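You operate a simulated robot arm through the tools that you are given. There is no shell and no other tool.

The job below is to be done with a simulated robot arm. You get a single attempt, and the scene is never put back.

Task
Send the bruised apple down the reject chute and put the loose apple in its place.
Fine: in the cell where the bruised one lay; add one on the counter.

The check looks at the end state, three seconds after you hand in, the way a careful person would. Anything else that was tipped, shoved, dropped, spilled or broken makes it a failure.

Robot
A 6-joint arm with a two-finger gripper, fixed in place. Base frame: the origin is at the foot of the arm, x ahead of it, y to its left, z up; the work surface is at about z = 890. Units: mm, degrees, N and s.
It reaches about 1298 mm from its shoulder. Its first joint turns from -149.0 to 149.0 degrees. Payload 1.57 kg.
Tool frame: the origin (TCP) lies between the finger pads and is the grasp point; the fingertips stand 21 mm ahead of it; z points along the fingers, y is the line along which they close. Largest opening 70 mm; the body of the gripper starts 50 mm behind the TCP.
Orientation is told as [roll, pitch, yaw] about the base's x, y, z axes, in that order, counted from this pose: with the fingers straight down and closing along the base's y, the tool's x points along the base's -x, its y along +y and its z along -z.

Tools
- The arm moves only by the tool apply_moves. Its argument "steps" is one flat list of numbers, 6 for each row, row after row: the shift along the tool's x, y, z in mm, then the turn, a rotation vector about the tool's x, y, z in degrees. In form: [x, y, z, ax, ay, az, x, y, z, ax, ay, az, ...]. A call has 1 to 20 rows; each row shifts and turns the commanded pose from where the row before left it, along the tool's axes as they then stand. "fingers" is the closure, from 0 (fully open) to 1 (shut), set as the call begins (left out, the last holds). Each row takes 0.2 s and may step no farther than 50 mm and 8.6 degrees from the row before; otherwise, or with a gripper value out of range, the whole call is refused. Where a pose cannot be reached the arm comes as near as it can. A force on the tool above 90 N (or 10 N above the force at the start of the call, whichever is more), or a blocked arm, ends the call early, and 0.2 s more pass. The fingers move at their own pace and stop on an object; they squeeze with about 30 N. The grip force told is the motor's: it shows also when the fingers shut on nothing. Time passes only in rows, and 0.2 s behind the last, so rows that do not move let the fingers close. The reply holds the time, the measured pose of the TCP, the force on the tool along the base axes, the opening and the grip force, in the units named above and with some noise, with the torque about the TCP (base axes, N m) and any sound that the robot's microphone picked up.
- Cameras (640 x 400 px; columns grow to the right, rows downward): "scene" is fixed at [399.2, 500.7, 1657.6]; the picture's right is [-0.17, -0.99, 0.00], its down [-0.90, 0.15, -0.42] and it looks along [0.41, -0.07, -0.91] (base axes); focal length 263 px, centre (320, 200). "wrist" rides on the gripper at [79, 4, -81] in the tool frame; the picture's right is [-0.05, 1.00, 0.00], its down [-0.67, -0.04, -0.74] and it looks along [-0.74, -0.04, 0.67] (tool axes); focal length 256 px, centre (320, 200). There is no depth. A picture from a camera that has moved, and an enlarged one, comes with that camera's place and axes in the base frame and with its lens.
- snapshot(camera): a new picture of that camera. No time passes.
- slide_trunk(by): slides the trunk up (or, below 0, down) by that many mm; the arm rides with it, the base frame stays. It gives what a move gives, with no picture.
- enlarge(camera, box): a new picture of the part [left, top, right, bottom] of that camera's present view, enlarged. No time passes.
- close_job(): hands the job in; it is judged then, once.

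Nothing tells you positions but the pictures and the camera data. Unless the task says otherwise, let go and move clear before handing in.

The tools are called after "Request:" as name(argument=value, ...) on one line, values as JSON. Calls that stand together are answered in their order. apply_moves: Moves the arm, as the interface text tells. Its arguments: {"type":"object","properties":{"steps":{"type":"array","items":{"type":"number"}},"fingers":{"type":"number"}},"required":["steps"]} The other tools are called the same way: slide_trunk (by) slides the trunk up or down; snapshot (camera) takes a picture; enlarge (camera, box) takes an enlarged picture of a part of a camera's view; close_job () hands the job in.

At the start:

```text
t: 0.0
position: [626.6, 422.0, 1192.2]
ee_rot: [0.1, 0.0, -0.1]
wrist_force: [0.4, -0.2, 0.1]
torque: [0.0, -0.04, 0.0]
opening: 70.0
grip_force: 0.1
trunk travel left (down, up): [-873.0, 97.0]
```

scene: 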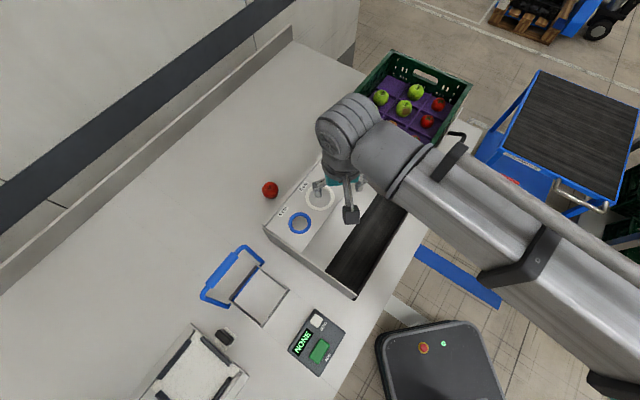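
wrist: 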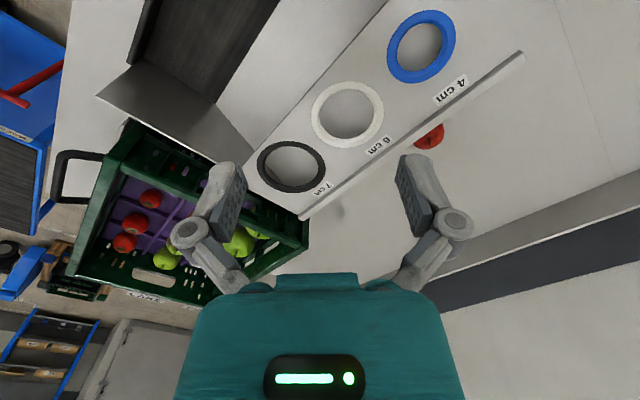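

I see a crate with red and green apples, a loose red apple on the counter, a sizing board with rings, and several other devices. I'll look closer before I move.

Request:
enlarge(camera="scene", box=[340, 40, 500, 140])

Request:
enlarge(camera="scene", box=[190, 140, 430, 290])

Request:
enlarge(camera="scene", box=[120, 230, 360, 400])

Request:
enlarge(camera="wrist", box=[60, 120, 320, 310])

Request:
enlarge(camera="wrist", box=[240, 0, 540, 220])

Request:
enlarge(camera="scene", box=[360, 180, 640, 400])

```text
4.00 times, centred on (420, 90) of scene
camera zoom: at [399.2, 500.7, 1657.6], right [-0.17, -0.99, 0.0], down [-0.9, 0.15, -0.42], along [0.41, -0.07, -0.91], focal length 1051 px, centre (-80, 640)
```

zoom: 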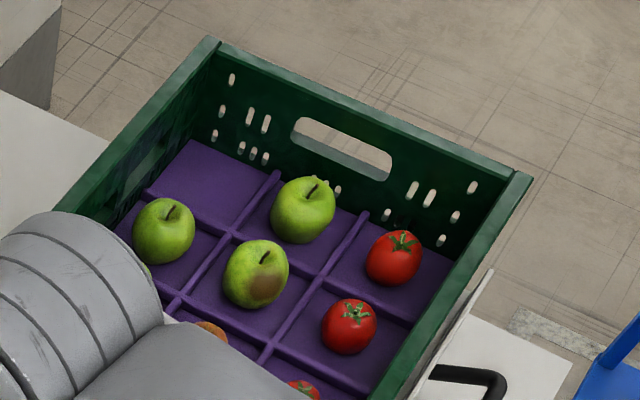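

```text
2.67 times, centred on (310, 215) of scene
camera zoom: at [399.2, 500.7, 1657.6], right [-0.17, -0.99, 0.0], down [-0.9, 0.15, -0.42], along [0.41, -0.07, -0.91], focal length 700 px, centre (347, 160)
```

zoom: 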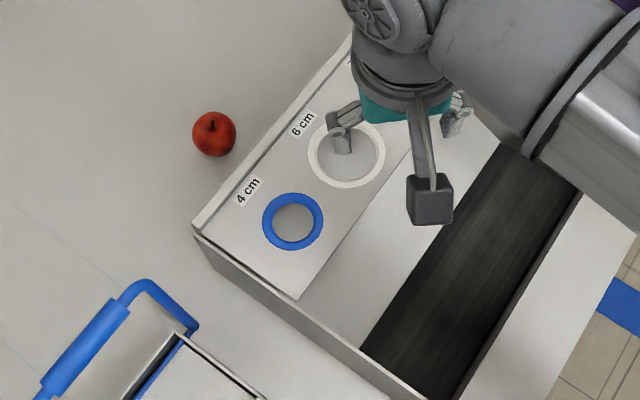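

```text
2.35 times, centred on (240, 315) of scene
camera zoom: at [399.2, 500.7, 1657.6], right [-0.17, -0.99, 0.0], down [-0.9, 0.15, -0.42], along [0.41, -0.07, -0.91], focal length 618 px, centre (508, -71)
```

zoom: 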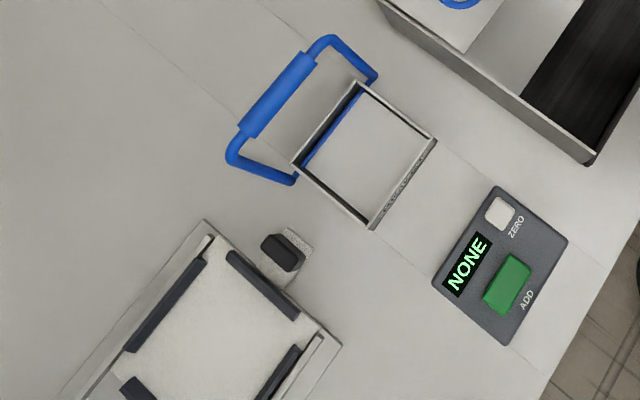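

```text
2.11 times, centred on (190, 215) of wrist
camera zoom: at [546.6, 428.6, 1271.9], right [0.05, 1.0, 0.0], down [0.67, -0.04, 0.74], along [0.74, -0.04, -0.67], focal length 539 px, centre (594, 168)
```

zoom: 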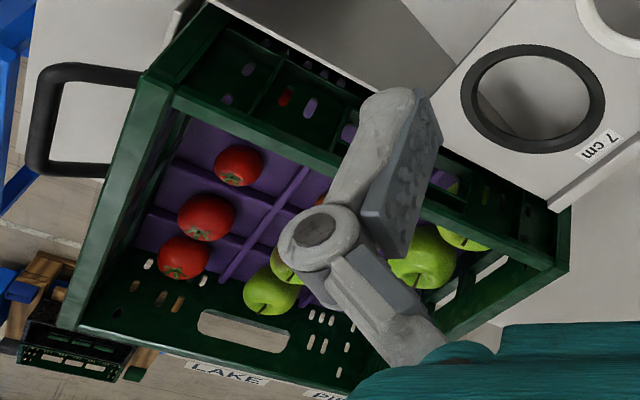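

```text
1.82 times, centred on (390, 110) of wrist
camera zoom: at [546.6, 428.6, 1271.9], right [0.05, 1.0, 0.0], down [0.67, -0.04, 0.74], along [0.74, -0.04, -0.67], focal length 465 px, centre (193, 364)
```

zoom: 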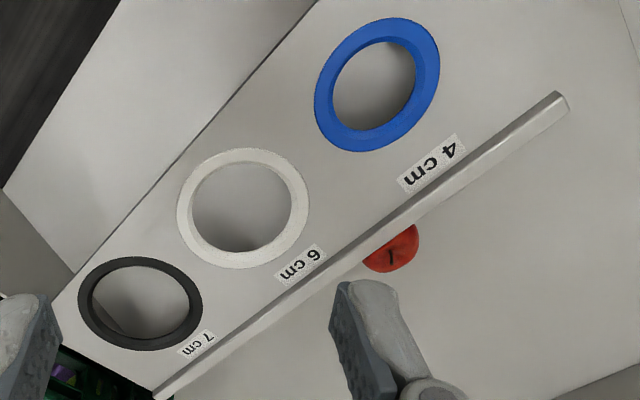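

```text
1.82 times, centred on (500, 290) of scene
camera zoom: at [399.2, 500.7, 1657.6], right [-0.17, -0.99, 0.0], down [-0.9, 0.15, -0.42], along [0.41, -0.07, -0.91], focal length 478 px, centre (-7, 36)
```

zoom: 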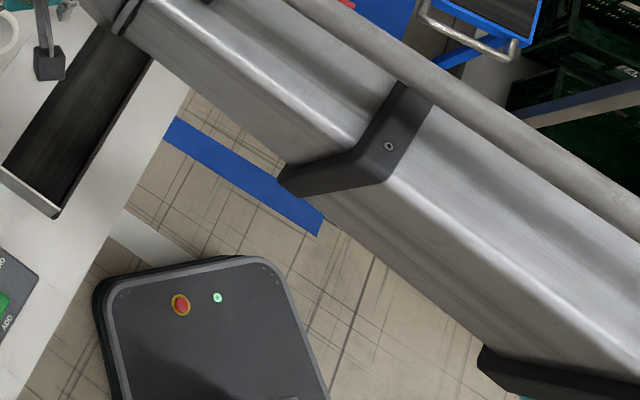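

The bruised green apple is near (1040, 80) in the crate, and the loose red apple is near (793, 593). I think "counter" means the tally box with the ADD button. I'll turn the wrist towards the crate to see it and the possible chute.

Request:
apply_moves(steps=[0, 0, 0, 0, 0, 8, 0, 0, 0, 0, 0, 8, 0, 0, 0, 0, 0, 8, 0, 0, 0, 0, 0, 8, 0, 0, 0, 0, 0, 7])

Request:
snapshot(camera="wrist")

Request:
snapshot(camera="scene")

```text
t: 1.2
position: [626.2, 423.4, 1192.9]
ee_rot: [0.1, 0.0, -39.1]
wrist_force: [0.1, 0.3, -0.1]
torque: [0.0, -0.03, 0.02]
opening: 70.2
grip_force: 0.0
trunk travel left (down, up): [-873.0, 97.0]
```

```text
taken
camera wrist: at [567.2, 477.4, 1271.9], right [0.67, 0.74, 0.0], down [0.49, -0.45, 0.74], along [0.55, -0.5, -0.67], focal length 256 px, centre (320, 200)
```

wrist: 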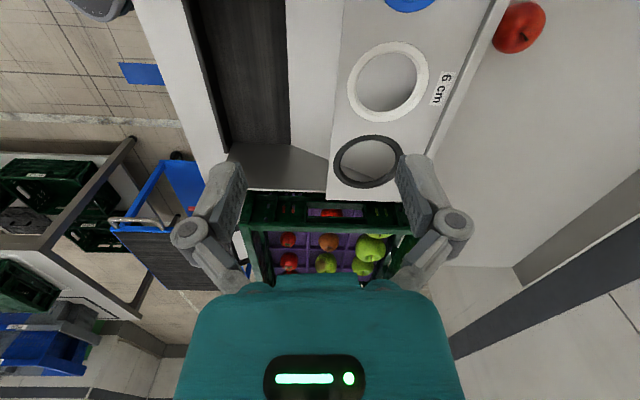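

```text
taken
```

scene: 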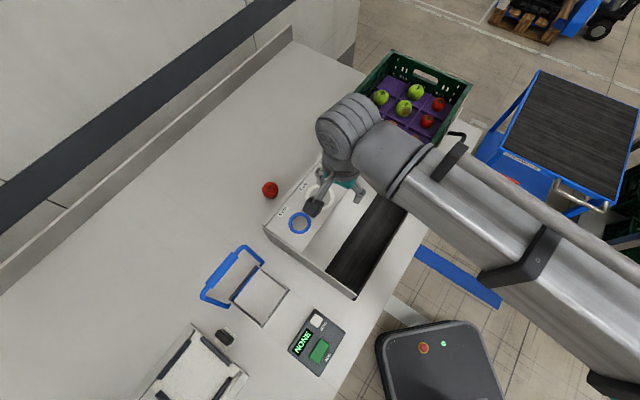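

Request:
enlarge(camera="wrist", box=[220, 130, 440, 290])

Request:
enlarge(camera="wrist", box=[160, 0, 480, 200])

Request:
enlarge(camera="wrist", box=[0, 100, 250, 360])

```text
2.50 times, centred on (330, 210) of wrist
camera zoom: at [567.2, 477.4, 1271.9], right [0.67, 0.74, 0.0], down [0.49, -0.45, 0.74], along [0.55, -0.5, -0.67], focal length 640 px, centre (295, 175)
```

zoom: 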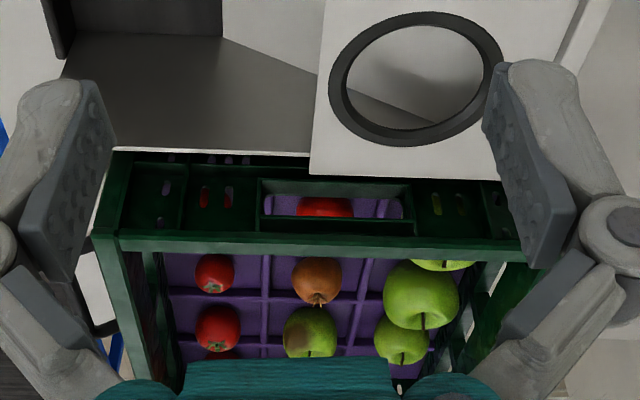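

```text
2.00 times, centred on (320, 100) of wrist
camera zoom: at [567.2, 477.4, 1271.9], right [0.67, 0.74, 0.0], down [0.49, -0.45, 0.74], along [0.55, -0.5, -0.67], focal length 512 px, centre (320, 400)
```

zoom: 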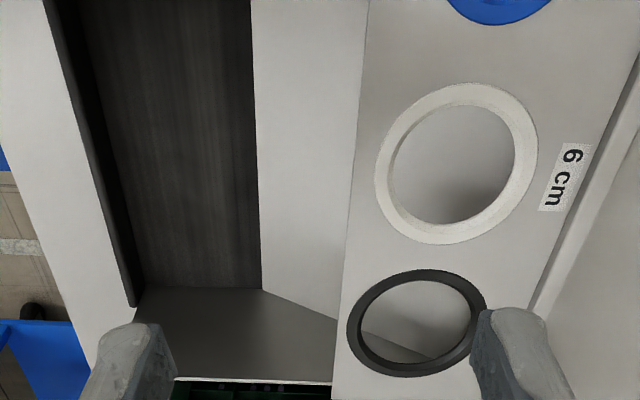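

```text
1.54 times, centred on (125, 230) of wrist
camera zoom: at [567.2, 477.4, 1271.9], right [0.67, 0.74, 0.0], down [0.49, -0.45, 0.74], along [0.55, -0.5, -0.67], focal length 394 px, centre (620, 154)
```

zoom: 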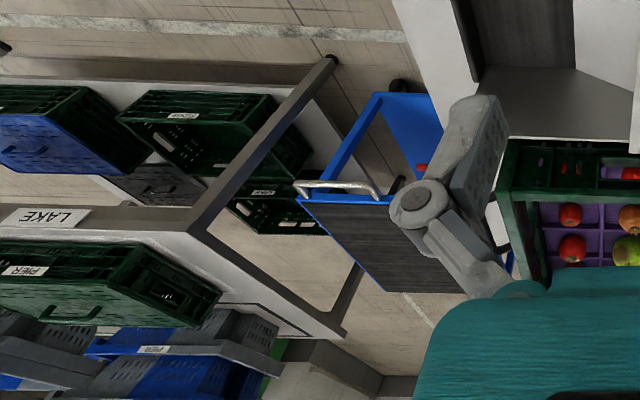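

The bruised green apple is in the crate's middle cell, and the crate also holds tomatoes and a russet fruit. I can't tell which thing is the reject chute yet, so I'll move the arm up and to the left to clear the scene camera's view.

Request:
apply_moves(steps=[39, 14, -14, 0, 0, 0, 39, 14, -14, 0, 0, 0, 39, 14, -14, 0, 0, 0, 39, 14, -14, 0, 0, 0, 39, 14, -14, 0, 0, 0, 39, 14, -14, 0, 0, 0, 39, 14, -14, 0, 0, 0])

Request:
snapshot(camera="wrist")

Request:
snapshot(camera="scene")

```text
t: 2.8
position: [473.2, 673.5, 1192.3]
ee_rot: [0.0, 0.0, -39.0]
wrist_force: [-0.5, 0.2, 0.9]
torque: [-0.02, -0.02, -0.01]
opening: 69.9
grip_force: 0.2
out of reach, approached as far as the arm can: row 1, 2, 3, 4, 5, 6, 7
trunk travel left (down, up): [-873.0, 97.0]
```

```text
taken
camera wrist: at [414.7, 728.1, 1271.7], right [0.67, 0.74, 0.0], down [0.5, -0.45, 0.75], along [0.55, -0.5, -0.67], focal length 256 px, centre (320, 200)
```

wrist: 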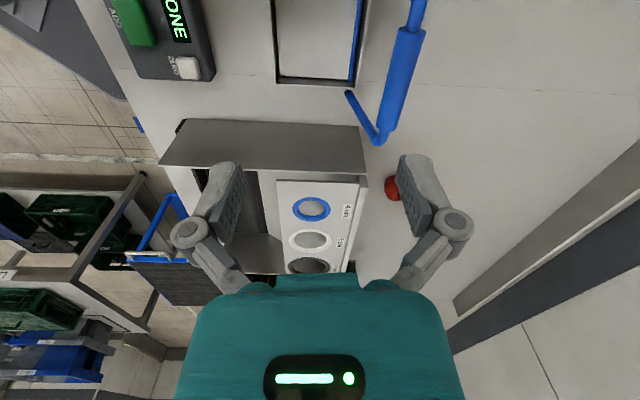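

```text
taken
```

scene: 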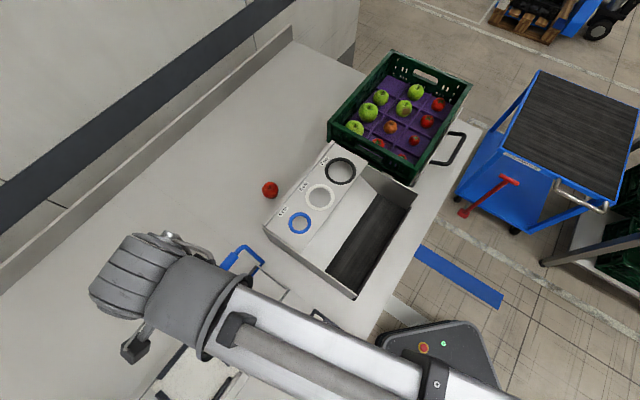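

Request:
enlarge(camera="scene", box=[310, 40, 500, 200])

Request:
enlarge(camera="scene", box=[250, 130, 450, 310])

Request:
enlarge(camera="wrist", box=[90, 0, 450, 280])

Request:
enlarge(camera="scene", box=[440, 60, 640, 260])

```text
2.50 times, centred on (405, 120) of scene
camera zoom: at [399.2, 500.7, 1657.6], right [-0.17, -0.99, 0.0], down [-0.9, 0.15, -0.42], along [0.41, -0.07, -0.91], focal length 657 px, centre (108, 400)
```

zoom: 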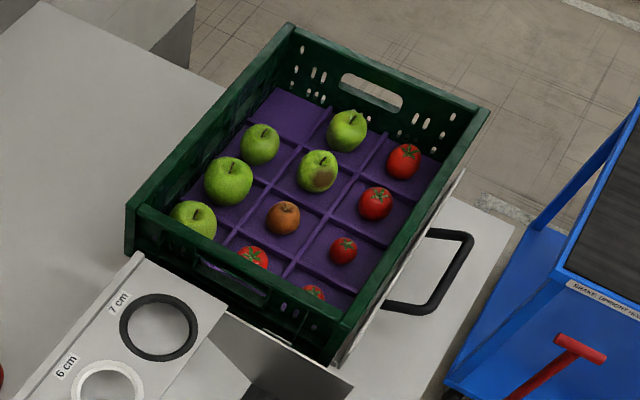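

```text
2.22 times, centred on (350, 220) of scene
camera zoom: at [399.2, 500.7, 1657.6], right [-0.17, -0.99, 0.0], down [-0.9, 0.15, -0.42], along [0.41, -0.07, -0.91], focal length 584 px, centre (253, 156)
```

zoom: 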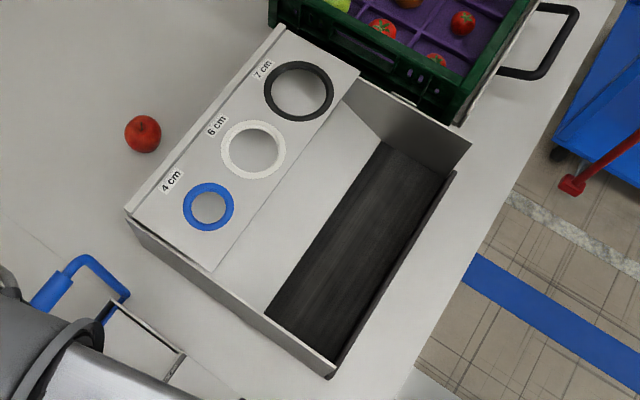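

```text
1.43 times, centred on (270, 140) of wrist
camera zoom: at [414.7, 728.1, 1271.7], right [0.67, 0.74, 0.0], down [0.5, -0.45, 0.75], along [0.55, -0.5, -0.67], focal length 366 px, centre (391, 286)
```

zoom: 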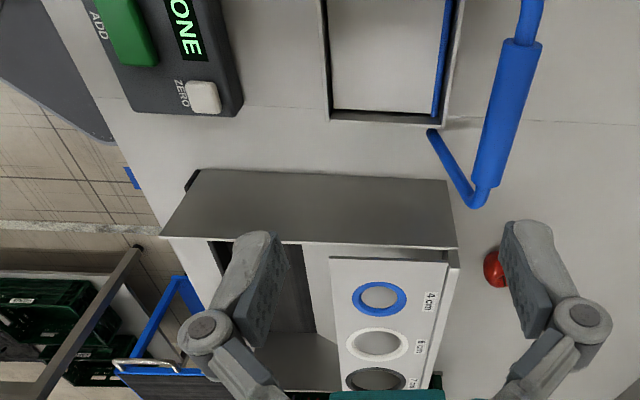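

```text
2.00 times, centred on (540, 160) of scene
camera zoom: at [399.2, 500.7, 1657.6], right [-0.17, -0.99, 0.0], down [-0.9, 0.15, -0.42], along [0.41, -0.07, -0.91], focal length 525 px, centre (-120, 280)
```

zoom: 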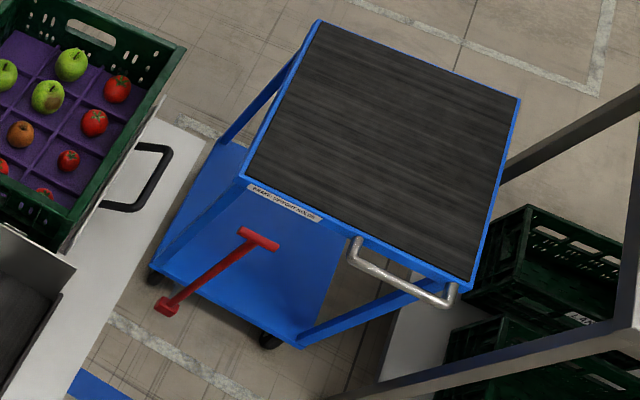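

The sizing bench and crate are clear now. The framed opening with the blue handle near (482, 647) could be the reject chute, so I'll back the arm off and turn to look at it.

Request:
apply_moves(steps=[-2, -44, 0, 0, 0, -8.3, 5, -43, 0, 0, 0, -8.3, 12, -42, 0, 0, 0, -8.3, 18, -40, 0, 0, 0, -8.3, 23, -37, 0, 0, 0, -8.3, 28, -34, 0, 0, 0, -8.3, 33, -29, 0, 0, 0, -8.3, 37, -24, 0, 0, 0, -8.3, 0, 0, 0, 0, 0, -8.3, 0, 0, 0, 0, 0, -8.3])

Request:
snapshot(camera="wrist")

Request:
snapshot(camera="scene")

```text
t: 5.0
position: [280.3, 428.8, 1191.8]
ee_rot: [0.1, 0.0, 44.3]
wrist_force: [0.2, 0.3, 1.1]
torque: [0.01, -0.05, 0.01]
opening: 69.7
grip_force: 0.0
out of reach, approached as far as the arm can: row 8
trunk travel left (down, up): [-873.0, 97.0]
```

```text
taken
camera wrist: at [220.8, 378.7, 1272.0], right [-0.66, 0.75, 0.0], down [0.5, 0.44, 0.74], along [0.56, 0.49, -0.67], focal length 256 px, centre (320, 200)
```

wrist: 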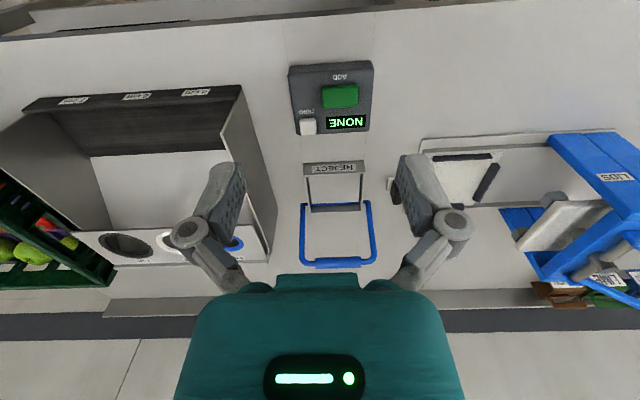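

```text
taken
```

scene: 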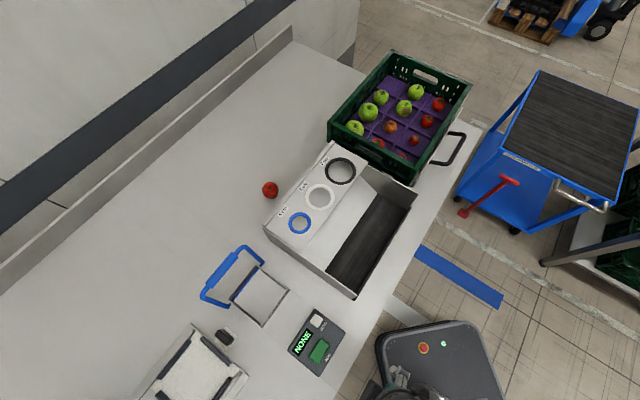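

Request:
enlarge(camera="wrist", box=[250, 40, 430, 280])

Request:
enlarge(camera="wrist", box=[280, 140, 400, 280])

Request:
enlarge(camera="scene", box=[180, 220, 300, 340])

Request:
enlarge(camera="wrist", box=[0, 60, 280, 300])

Request:
enlarge(camera="wrist", box=[380, 100, 640, 340])

```text
1.67 times, centred on (340, 160) of wrist
camera zoom: at [220.8, 378.7, 1272.0], right [-0.66, 0.75, 0.0], down [0.5, 0.44, 0.74], along [0.56, 0.49, -0.67], focal length 427 px, centre (287, 267)
```

zoom: 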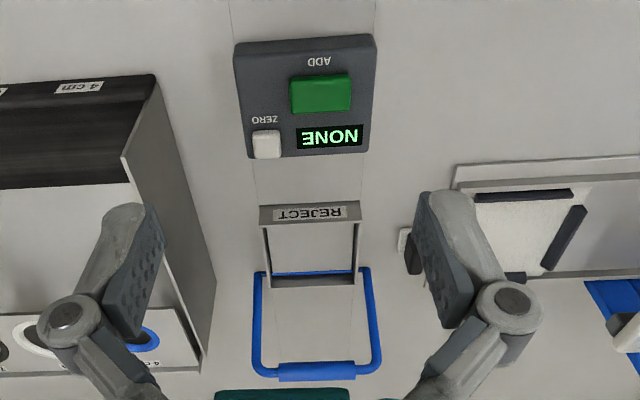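

```text
2.86 times, centred on (340, 210) of wrist
camera zoom: at [220.8, 378.7, 1272.0], right [-0.66, 0.75, 0.0], down [0.5, 0.44, 0.74], along [0.56, 0.49, -0.67], focal length 731 px, centre (263, 171)
```

zoom: 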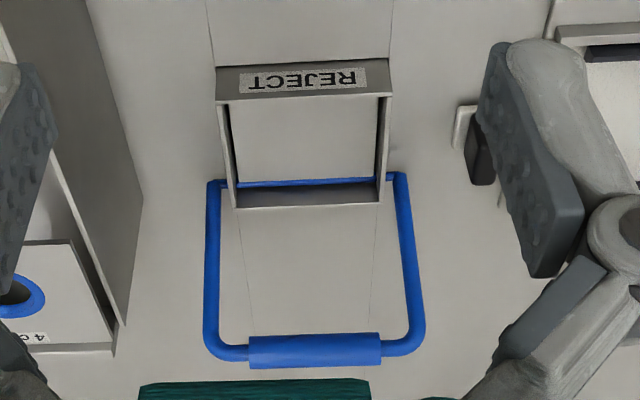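

```text
3.33 times, centred on (240, 280) of scene
camera zoom: at [399.2, 500.7, 1657.6], right [-0.17, -0.99, 0.0], down [-0.9, 0.15, -0.42], along [0.41, -0.07, -0.91], focal length 876 px, centre (587, -67)
```

zoom: 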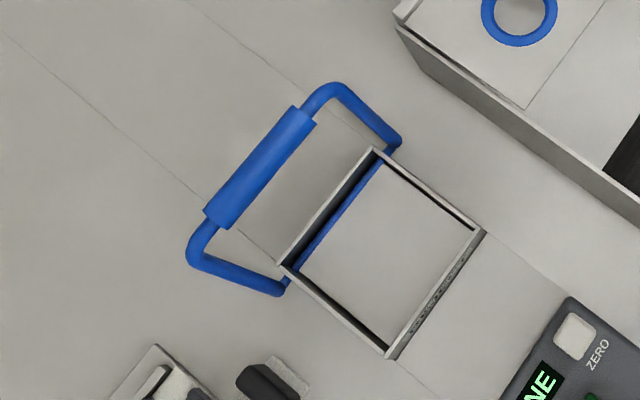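

```text
1.67 times, centred on (140, 180) of wrist
camera zoom: at [220.8, 378.7, 1272.0], right [-0.66, 0.75, 0.0], down [0.5, 0.44, 0.74], along [0.56, 0.49, -0.67], focal length 427 px, centre (620, 233)
```

zoom: 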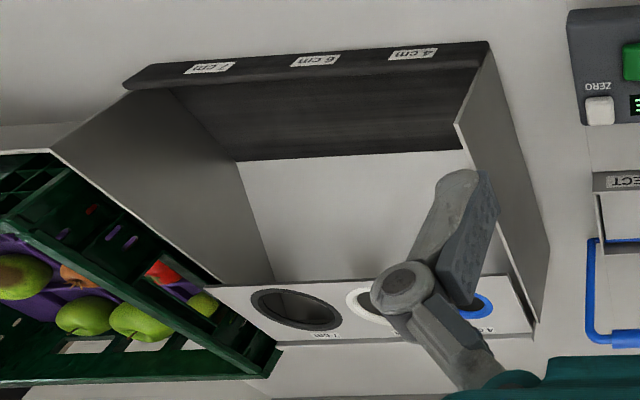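

```text
1.67 times, centred on (510, 220) of wrist
camera zoom: at [220.8, 378.7, 1272.0], right [-0.66, 0.75, 0.0], down [0.5, 0.44, 0.74], along [0.56, 0.49, -0.67], focal length 427 px, centre (3, 167)
```

zoom: 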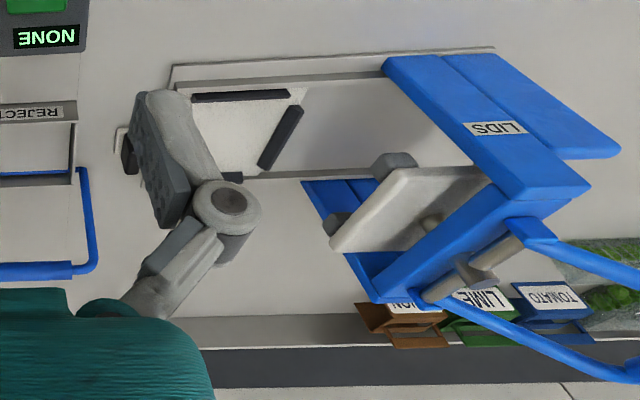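

The frame is labelled REJECT. It has a flap at about table level and a blue handle standing up, with its bar near (544, 711, 1023). The counter with its ADD button sits in front of it. I'll go above the handle bar with the fingers closing across it, so I can test how the flap works before any apple is on it.

Request:
apply_moves(steps=[0, 0, 0, 0, 0, 8.2, 0, 0, 0, 0, 0, 8.2, 0, 0, 0, 0, 0, 8.2, 0, 0, 0, 0, 0, 8.2, 0, 0, 0, 0, 0, 8.2, 0, 0, 0, 0, 0, 8.2, 0, 0, 0, 0, 0, 8.2, 0, 0, 0, 0, 0, 8.2, 0, 0, 0, 0, 0, 8.2, 0, 0, 0, 0, 0, 8.2, 0, 0, 0, 0, 0, 8.2])

Request:
snapshot(camera="wrist")

```text
t: 7.4
position: [279.9, 429.4, 1192.1]
ee_rot: [-0.1, 0.0, -46.4]
wrist_force: [-0.1, -0.3, 0.9]
torque: [0.01, 0.01, -0.05]
opening: 70.3
grip_force: 0.0
trunk travel left (down, up): [-873.0, 97.0]
```

```text
taken
camera wrist: at [228.3, 491.6, 1271.9], right [0.76, 0.65, 0.0], down [0.43, -0.51, 0.75], along [0.48, -0.57, -0.67], focal length 256 px, centre (320, 200)
```

wrist: 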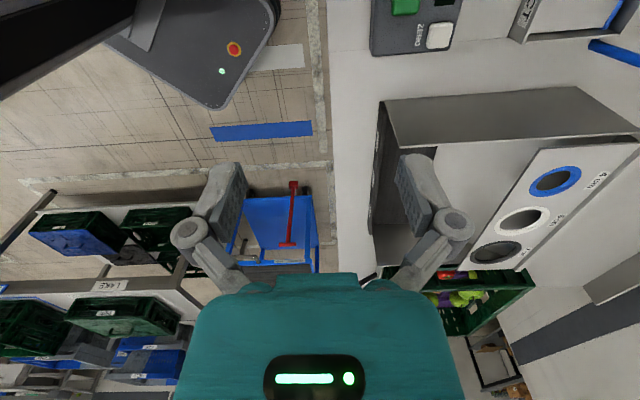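

Request:
apply_moves(steps=[2.4, 42.9, 4, 0, 0, 0, 2.4, 42.9, 4, 0, 0, 0, 2.4, 42.9, 4, 0, 0, 0, 2.4, 42.9, 4, 0, 0, 0, 2.4, 42.9, 4, 0, 0, 0, 2.4, 42.9, 4, 0, 0, 0, 2.4, 42.9, 4, 0, 0, 0, 2.4, 42.9, 4, 0, 0, 0, 2.4, 42.9, 4, 0, 0, 0])

Request:
snapshot(camera="wrist")

Request:
snapshot(camera="scene")

```text
t: 9.4
position: [546.5, 712.5, 1189.7]
ee_rot: [0.0, -0.1, -46.1]
wrist_force: [-0.5, 0.0, 0.0]
torque: [-0.02, 0.02, -0.01]
opening: 70.0
grip_force: 0.0
out of reach, approached as far as the arm can: row 1, 2, 3, 4, 5, 6, 7, 8, 9
trunk travel left (down, up): [-873.0, 97.0]
```

```text
taken
camera wrist: at [494.0, 773.7, 1271.3], right [0.76, 0.65, 0.0], down [0.44, -0.51, 0.74], along [0.49, -0.56, -0.67], focal length 256 px, centre (320, 200)
```

wrist: 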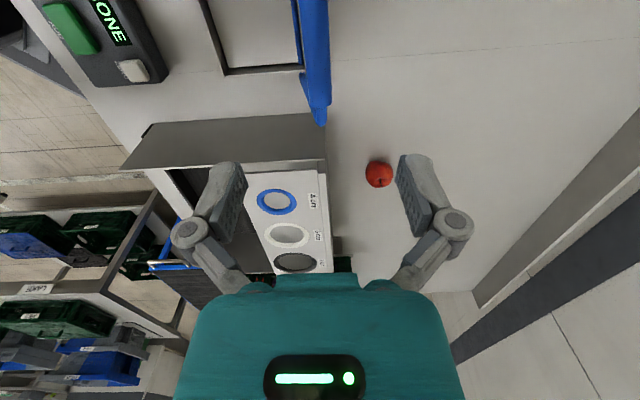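

```text
taken
```

scene: 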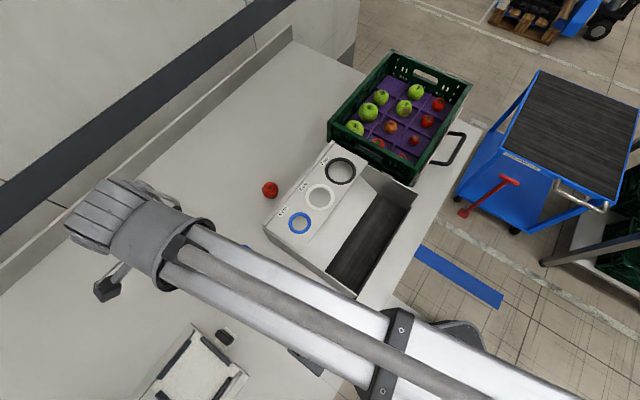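

Tool z never changed when I asked for it, so this arm works in a horizontal plane and height has to come from the trunk. The bar is centred between the fingers, so I'll lower the trunk part of the way and check.

Request:
slide_trunk(by=-110)

Request:
snapshot(camera="wrist")

Request:
snapshot(camera="scene")

```text
t: 10.8
position: [544.6, 710.5, 1081.5]
ee_rot: [0.1, 0.0, -46.1]
wrist_force: [-0.2, 0.0, -0.9]
torque: [0.03, 0.02, -0.02]
opening: 69.9
grip_force: 0.0
trunk travel left (down, up): [-763.0, 207.0]
```

```text
taken
camera wrist: at [493.0, 772.4, 1162.0], right [0.76, 0.65, 0.0], down [0.44, -0.51, 0.74], along [0.49, -0.56, -0.67], focal length 256 px, centre (320, 200)
```

wrist: 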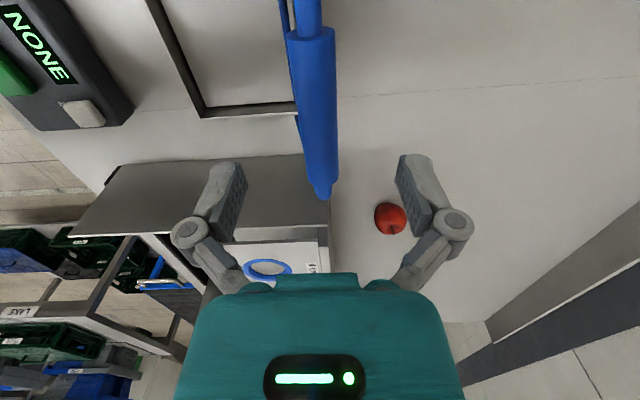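

```text
taken
```

scene: 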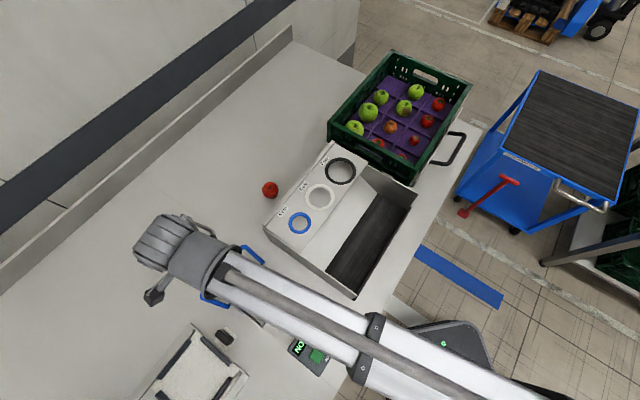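

Request:
slide_trunk(by=-55)

Request:
snapshot(camera="wrist")

Request:
snapshot(camera="scene")

```text
t: 11.8
position: [545.2, 710.3, 1026.6]
ee_rot: [0.1, 0.1, -46.2]
wrist_force: [0.0, -1.1, -0.1]
torque: [0.03, 0.0, 0.02]
opening: 70.1
grip_force: 0.0
trunk travel left (down, up): [-708.0, 262.0]
```

```text
taken
camera wrist: at [493.0, 772.4, 1107.0], right [0.76, 0.65, 0.0], down [0.44, -0.51, 0.74], along [0.49, -0.56, -0.67], focal length 256 px, centre (320, 200)
```

wrist: 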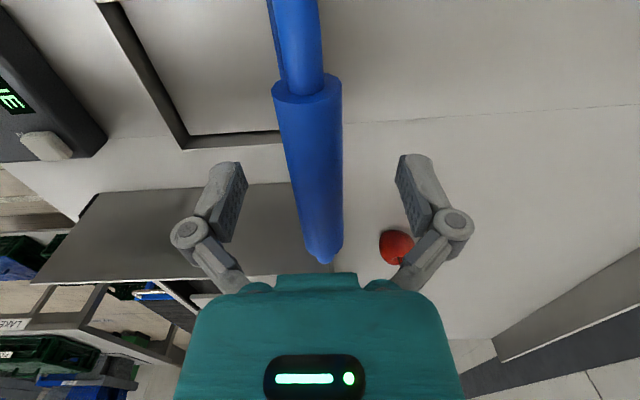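

```text
taken
```

scene: 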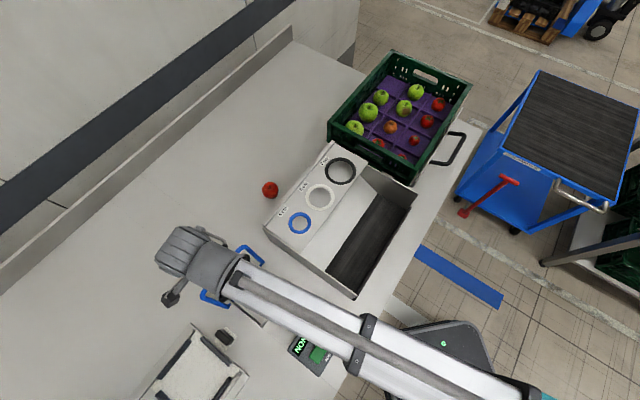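

Request:
slide_trunk(by=-24)

Request:
apply_moves(steps=[0, 0, 0, 0, 0, 0, 0, 0, 0, 0, 0, 0, 0, -5, 0, 0, 0, 0, 0, -5, 0, 0, 0, 0, 0, -5, 0, 0, 0, 0], fingers=0.5)

Request:
apply_moves(steps=[0, -5, 0, 0, 0, 0, 0, -5, 0, 0, 0, 0])

Request:
snapshot(camera="wrist")

Request:
snapshot(camera="scene")

```text
t: 12.5
position: [546.0, 710.1, 1003.2]
ee_rot: [-0.2, 0.0, -46.2]
wrist_force: [-0.2, 0.7, 0.4]
torque: [-0.01, 0.01, 0.0]
opening: 70.0
grip_force: 0.1
trunk travel left (down, up): [-684.0, 286.0]
```

```text
t: 13.7
position: [534.0, 701.4, 1002.5]
ee_rot: [-0.1, 0.0, -46.2]
wrist_force: [0.6, 1.2, 1.7]
torque: [-0.01, 0.02, 0.03]
opening: 36.0
grip_force: 1.0
trunk travel left (down, up): [-684.0, 286.0]
```

```text
t: 14.3
position: [526.1, 693.9, 1002.1]
ee_rot: [-0.1, 0.1, -46.3]
wrist_force: [0.5, 1.3, 2.1]
torque: [0.0, 0.0, -0.03]
opening: 35.7
grip_force: 0.9
trunk travel left (down, up): [-684.0, 286.0]
```

```text
taken
camera wrist: at [474.7, 755.0, 1082.9], right [0.76, 0.65, 0.0], down [0.44, -0.51, 0.74], along [0.49, -0.56, -0.67], focal length 256 px, centre (320, 200)
```

wrist: 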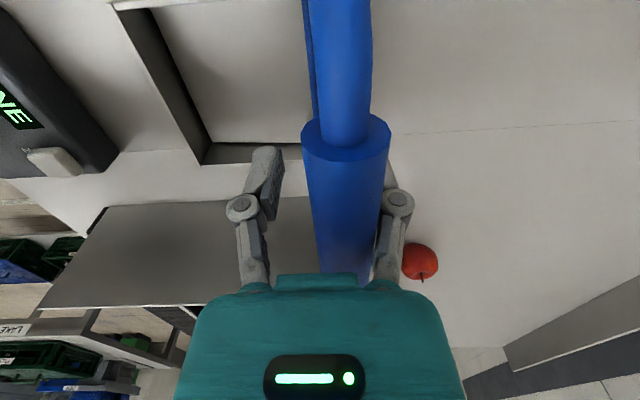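

```text
taken
```

scene: 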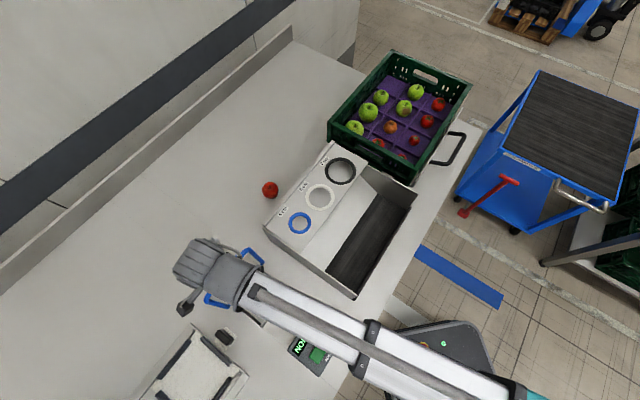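

The handle is between the fingers with only light contact. I'll keep pulling it towards the robot in small steps and watch the force.

Request:
apply_moves(steps=[0, -6, 0, 0, 0, 0, 0, -6, 0, 0, 0, 0, 0, -6, 0, 0, 0, 0])

Request:
snapshot(camera="wrist")

```text
t: 15.1
position: [513.8, 682.1, 1002.5]
ee_rot: [0.0, 0.0, -46.2]
wrist_force: [2.6, 0.7, 2.0]
torque: [-0.04, 0.0, 0.03]
opening: 35.9
grip_force: 1.0
trunk travel left (down, up): [-684.0, 286.0]
```

```text
taken
camera wrist: at [461.5, 743.3, 1082.9], right [0.76, 0.65, 0.0], down [0.44, -0.51, 0.74], along [0.49, -0.56, -0.67], focal length 256 px, centre (320, 200)
```

wrist: 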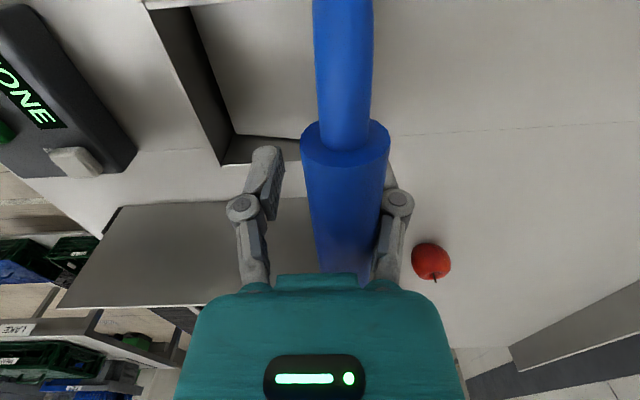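

Request:
apply_moves(steps=[0, -10, 0, 0, 0, 0, 0, -10, 0, 0, 0, 0, 0, -10, 0, 0, 0, 0, 0, -10, 0, 0, 0, 0, 0, -10, 0, 0, 0, 0])

Request:
snapshot(camera="wrist")

Request:
snapshot(camera="scene")

```text
t: 16.3
position: [477.7, 646.3, 1002.3]
ee_rot: [0.0, 0.0, -46.2]
wrist_force: [0.5, 0.8, 0.9]
torque: [-0.03, 0.02, 0.01]
opening: 36.8
grip_force: 1.4
trunk travel left (down, up): [-684.0, 286.0]
```

```text
taken
camera wrist: at [425.6, 707.6, 1083.1], right [0.76, 0.65, 0.0], down [0.44, -0.51, 0.74], along [0.49, -0.56, -0.67], focal length 256 px, centre (320, 200)
```

wrist: 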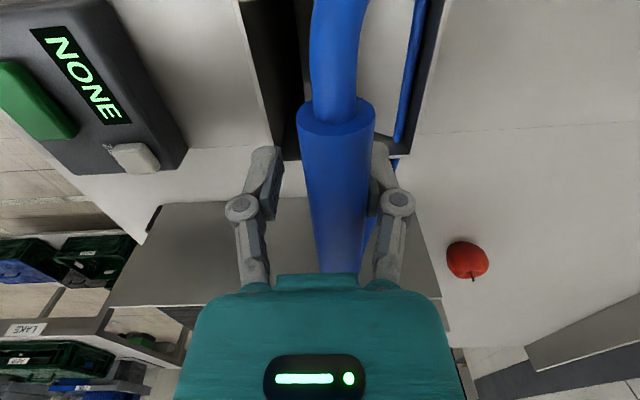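

```text
taken
```

scene: 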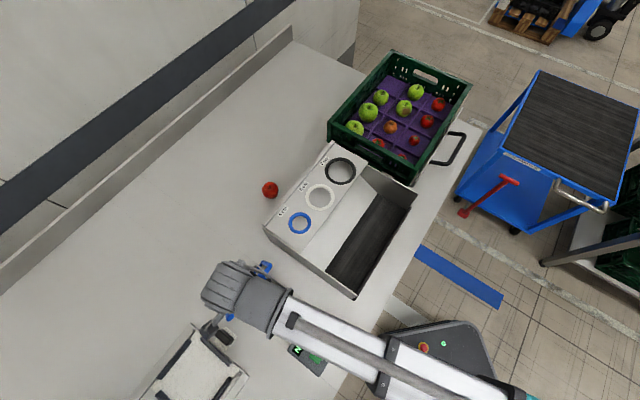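

The flap drops as the handle comes towards the robot, so an apple laid on it should be dumped. I'll pull further while lowering the trunk to find the full travel.

Request:
slide_trunk(by=-12)

Request:
apply_moves(steps=[0, -8, 0, 0, 0, 0, 0, -8, 0, 0, 0, 0, 0, -8, 0, 0, 0, 0])

Request:
slide_trunk(by=-20)

Request:
apply_moves(steps=[0, -7, 0, 0, 0, 0, 0, -7, 0, 0, 0, 0, 0, -7, 0, 0, 0, 0])

Request:
snapshot(camera="wrist")

Request:
snapshot(camera="scene")

```text
t: 16.9
position: [478.9, 646.5, 989.9]
ee_rot: [0.0, -0.1, -46.2]
wrist_force: [1.6, 0.7, -0.4]
torque: [-0.06, 0.03, 0.03]
opening: 35.8
grip_force: 0.6
trunk travel left (down, up): [-672.0, 298.0]
```

```text
t: 17.7
position: [465.6, 633.5, 987.5]
ee_rot: [0.0, 0.0, -46.3]
wrist_force: [13.7, 12.9, -32.1]
torque: [-0.56, 0.86, 0.1]
opening: 40.4
grip_force: 3.9
trunk travel left (down, up): [-672.0, 298.0]
```

```text
t: 18.4
position: [461.1, 629.5, 970.8]
ee_rot: [-0.1, 0.0, -46.2]
wrist_force: [1.5, 1.2, -0.1]
torque: [-0.05, 0.03, 0.02]
opening: 36.3
grip_force: 0.9
trunk travel left (down, up): [-652.0, 318.0]
```

```text
t: 19.1
position: [448.0, 617.5, 969.2]
ee_rot: [0.0, 0.1, -46.2]
wrist_force: [10.2, 9.5, -12.1]
torque: [-0.28, 0.47, 0.12]
opening: 40.1
grip_force: 4.4
trunk travel left (down, up): [-652.0, 318.0]
```

```text
taken
camera wrist: at [396.5, 678.3, 1049.1], right [0.76, 0.65, 0.0], down [0.44, -0.51, 0.74], along [0.49, -0.56, -0.67], focal length 256 px, centre (320, 200)
```

wrist: 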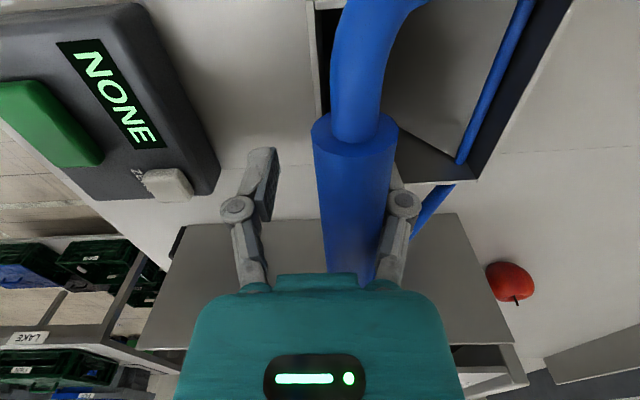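

```text
taken
```

scene: 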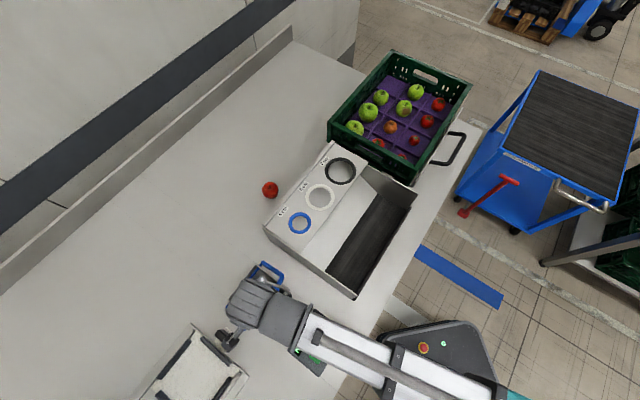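

Request:
apply_moves(steps=[0, 0, 0, 0, 0, 0, 0, 0, 0, 0, 0, 0, 0, 0, 0, 0, 0, 0], fingers=0)

Request:
snapshot(camera="wrist")

```text
t: 19.9
position: [447.7, 614.9, 970.6]
ee_rot: [0.0, 0.0, -46.2]
wrist_force: [1.0, 1.6, 1.8]
torque: [0.01, -0.03, 0.01]
opening: 70.1
grip_force: 0.0
trunk travel left (down, up): [-652.0, 318.0]
```

```text
taken
camera wrist: at [394.3, 676.1, 1051.1], right [0.76, 0.65, 0.0], down [0.44, -0.51, 0.74], along [0.49, -0.56, -0.67], focal length 256 px, centre (320, 200)
```

wrist: 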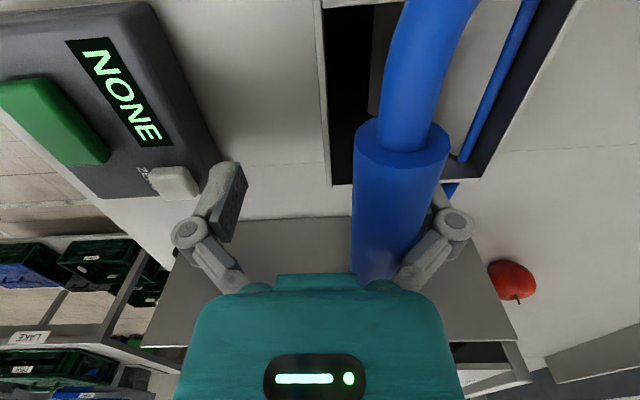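

The handle springs back towards closed, so the sequence is to lay the apple on the flap and then pull. I'll ease the handle back under control.

Request:
slide_trunk(by=33)

Request:
apply_moves(steps=[0, 10, 0, 0, 0, 0, 0, 10, 0, 0, 0, 0, 0, 10, 0, 0, 0, 0, 0, 10, 0, 0, 0, 0, 0, 10, 0, 0, 0, 0, 0, 10, 0, 0, 0, 0, 0, 10, 0, 0, 0, 0, 0, 10, 0, 0, 0, 0, 0, 10, 0, 0, 0, 0, 0, 10, 0, 0, 0, 0, 0, 10, 0, 0, 0, 0, 0, 10, 0, 0, 0, 0, 0, 10, 0, 0, 0, 0])

Request:
snapshot(camera="wrist")

```text
t: 20.7
position: [447.0, 614.1, 1003.5]
ee_rot: [-0.1, -0.1, -46.2]
wrist_force: [2.3, 0.8, 0.5]
torque: [0.03, -0.04, 0.04]
opening: 70.0
grip_force: 0.1
trunk travel left (down, up): [-685.0, 285.0]
```

```text
t: 23.5
position: [541.4, 705.6, 1004.1]
ee_rot: [0.0, 0.0, -46.2]
wrist_force: [0.5, -0.1, -0.1]
torque: [-0.01, -0.03, 0.0]
opening: 69.9
grip_force: 0.1
trunk travel left (down, up): [-685.0, 285.0]
```

```text
taken
camera wrist: at [488.9, 766.3, 1083.9], right [0.76, 0.65, 0.0], down [0.44, -0.51, 0.74], along [0.49, -0.56, -0.67], focal length 256 px, centre (320, 200)
```

wrist: 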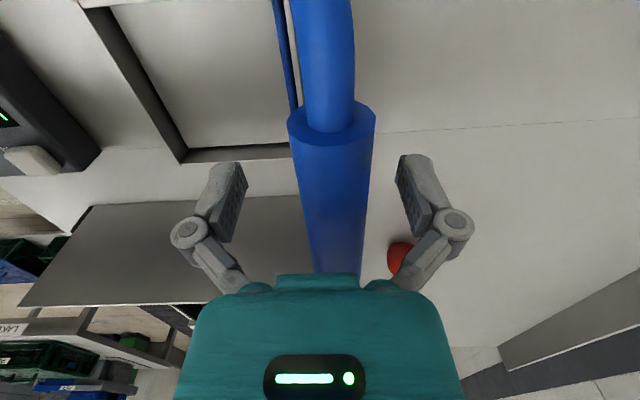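

The handle is back at rest and the flap is closed. I'll raise up and go above the crate's bruised apple.

Request:
slide_trunk(by=205)

Request:
apply_moves(steps=[-44, -4, 0, 0, 0, 0, -44, -4, 0, 0, 0, 0, -44, -4, 0, 0, 0, 0, -44, -4, 0, 0, 0, 0, -44, -4, 0, 0, 0, 0, -44, -4, 0, 0, 0, 0, -44, -4, 0, 0, 0, 0, -44, -4, 0, 0, 0, 0, -44, -4, 0, 0, 0, 0, -44, -4, 0, 0, 0, 0, -44, -4, 0, 0, 0, 0, -44, -4, 0, 0, 0, 0, -44, -4, 0, 0, 0, 0, -44, -4, 0, 0, 0, 0, -44, -4, 0, 0, 0, 0, -44, -4, 0, 0, 0, 0, -44, -4, 0, 0, 0, 0])

Request:
snapshot(camera="wrist")

Request:
snapshot(camera="scene")

```text
t: 25.7
position: [541.8, 705.1, 1209.5]
ee_rot: [0.0, -0.1, -46.2]
wrist_force: [0.5, -0.1, -0.5]
torque: [0.0, -0.04, -0.01]
opening: 69.8
grip_force: 0.0
trunk travel left (down, up): [-890.0, 80.0]
```

```text
t: 29.3
position: [1009.7, 115.2, 1207.6]
ee_rot: [0.0, 0.0, -46.1]
wrist_force: [-0.3, -0.4, -0.1]
torque: [-0.01, 0.01, -0.03]
opening: 69.9
grip_force: 0.0
trunk travel left (down, up): [-890.0, 80.0]
```

```text
taken
camera wrist: at [957.6, 176.5, 1288.5], right [0.76, 0.65, 0.0], down [0.44, -0.51, 0.74], along [0.49, -0.56, -0.67], focal length 256 px, centre (320, 200)
```

wrist: 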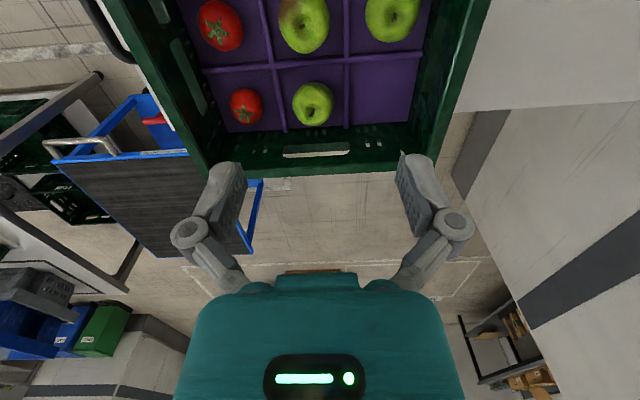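

```text
taken
```

scene: 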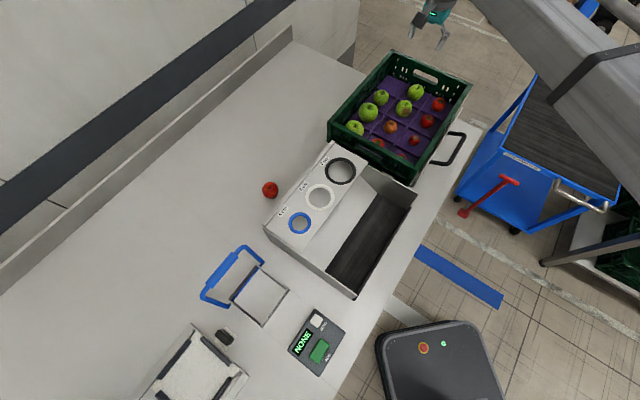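

Triangulating between the two cameras puts the bruised apple near (992, 113, 983), so the crate is raised. I'll back off a little for a better view of it.

Request:
apply_moves(steps=[40, 0, 0, 0, 0, 0, 40, 0, 0, 0, 0, 0, 40, 0, 0, 0, 0, 0, 40, 0, 0, 0, 0, 0])

Request:
snapshot(camera="wrist")

Request:
enlarge(camera="wrist", box=[180, 0, 480, 220])

Request:
enlarge(camera="scene", box=[320, 40, 480, 200])

```text
t: 30.3
position: [898.5, 232.5, 1209.1]
ee_rot: [0.0, 0.0, -46.2]
wrist_force: [-0.2, 0.6, -0.5]
torque: [-0.01, -0.01, -0.01]
opening: 70.0
grip_force: 0.0
trunk travel left (down, up): [-890.0, 80.0]
```

```text
taken
camera wrist: at [846.1, 294.1, 1289.1], right [0.76, 0.65, 0.0], down [0.44, -0.51, 0.75], along [0.49, -0.56, -0.67], focal length 256 px, centre (320, 200)
```

wrist: 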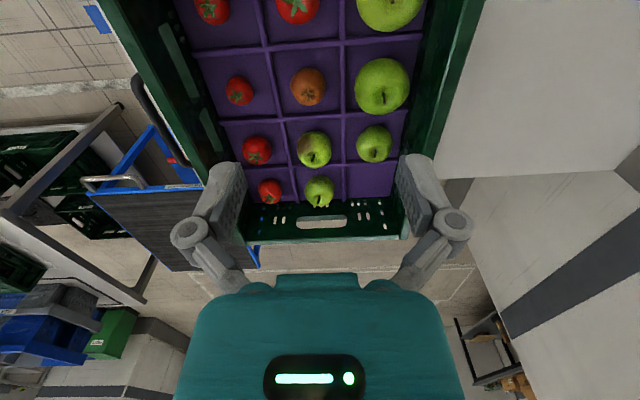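

```text
1.82 times, centred on (330, 110) of wrist
camera zoom: at [846.1, 294.1, 1289.1], right [0.76, 0.65, 0.0], down [0.44, -0.51, 0.75], along [0.49, -0.56, -0.67], focal length 465 px, centre (302, 364)
```

zoom: 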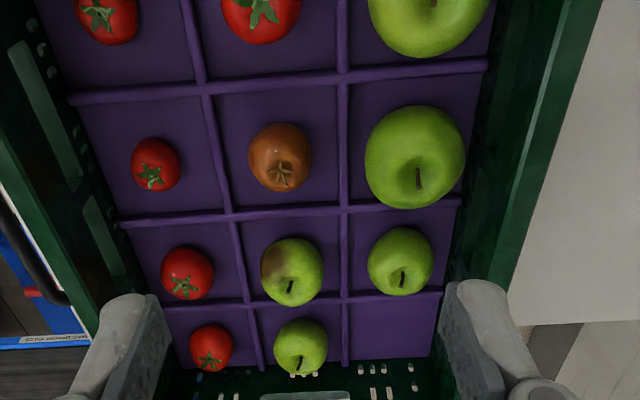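

```text
2.50 times, centred on (400, 120) of scene
camera zoom: at [399.2, 500.7, 1657.6], right [-0.17, -0.99, 0.0], down [-0.9, 0.15, -0.42], along [0.41, -0.07, -0.91], focal length 657 px, centre (120, 400)
```

zoom: 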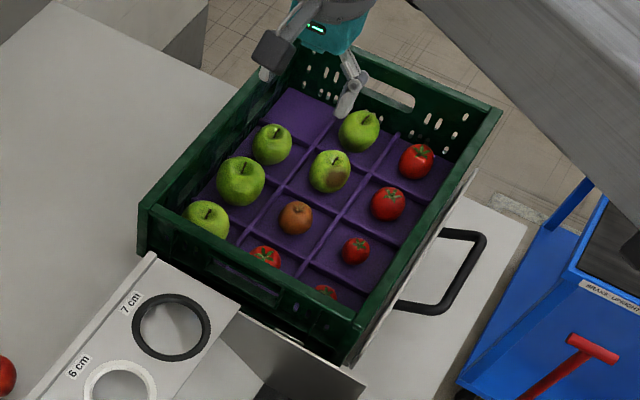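

The bruised apple is at about (990, 116, 984) and about 52 mm across. I'll use yaw 0, which grips along the cell's diagonal and keeps the fingers off the dividers.

Request:
apply_moves(steps=[-36.9, -3.6, 0, 0, 0, 0, -36.9, -3.6, 0, 0, 0, 0, -36.9, -3.6, 0, 0, 0, 0, -36.9, -3.6, 0, 0, 0, 0, 0, 0, 0, 0, 0, -7.7, 0, 0, 0, 0, 0, -7.7, 0, 0, 0, 0, 0, -7.7, 0, 0, 0, 0, 0, -7.7, 0, 0, 0, 0, 0, -7.7, 0, 0, 0, 0, 0, -7.7, 0, 0, 0, 0, 0, 0])

Request:
snapshot(camera="wrist")

Request:
snapshot(camera="scene")

```text
t: 32.7
position: [991.0, 116.9, 1207.9]
ee_rot: [0.0, 0.0, 0.1]
wrist_force: [-0.6, 0.5, -0.5]
torque: [0.02, 0.02, 0.05]
opening: 69.8
grip_force: 0.1
trunk travel left (down, up): [-890.0, 80.0]
```

```text
taken
camera wrist: at [910.9, 122.5, 1288.8], right [0.05, 1.0, 0.0], down [0.67, -0.03, 0.74], along [0.74, -0.04, -0.67], focal length 256 px, centre (320, 200)
```

wrist: 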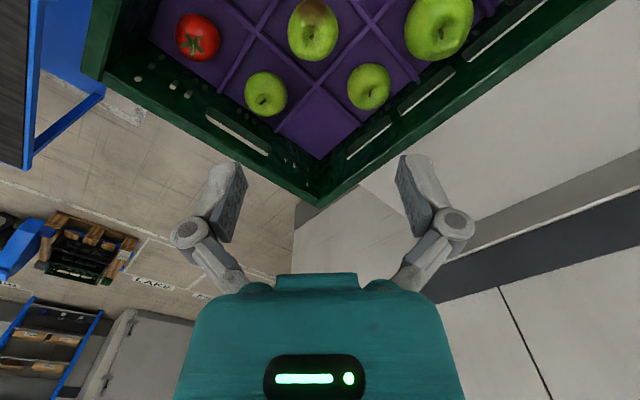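

```text
taken
```

scene: 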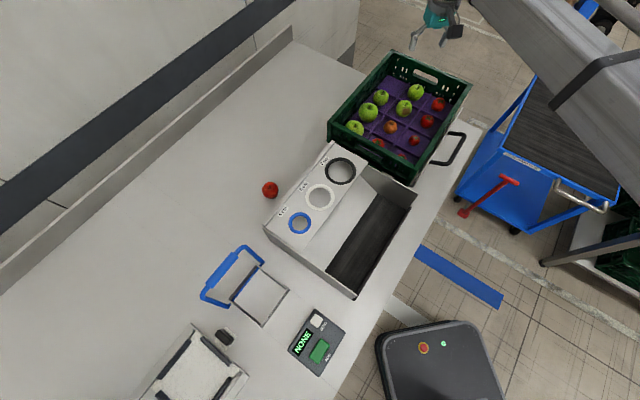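

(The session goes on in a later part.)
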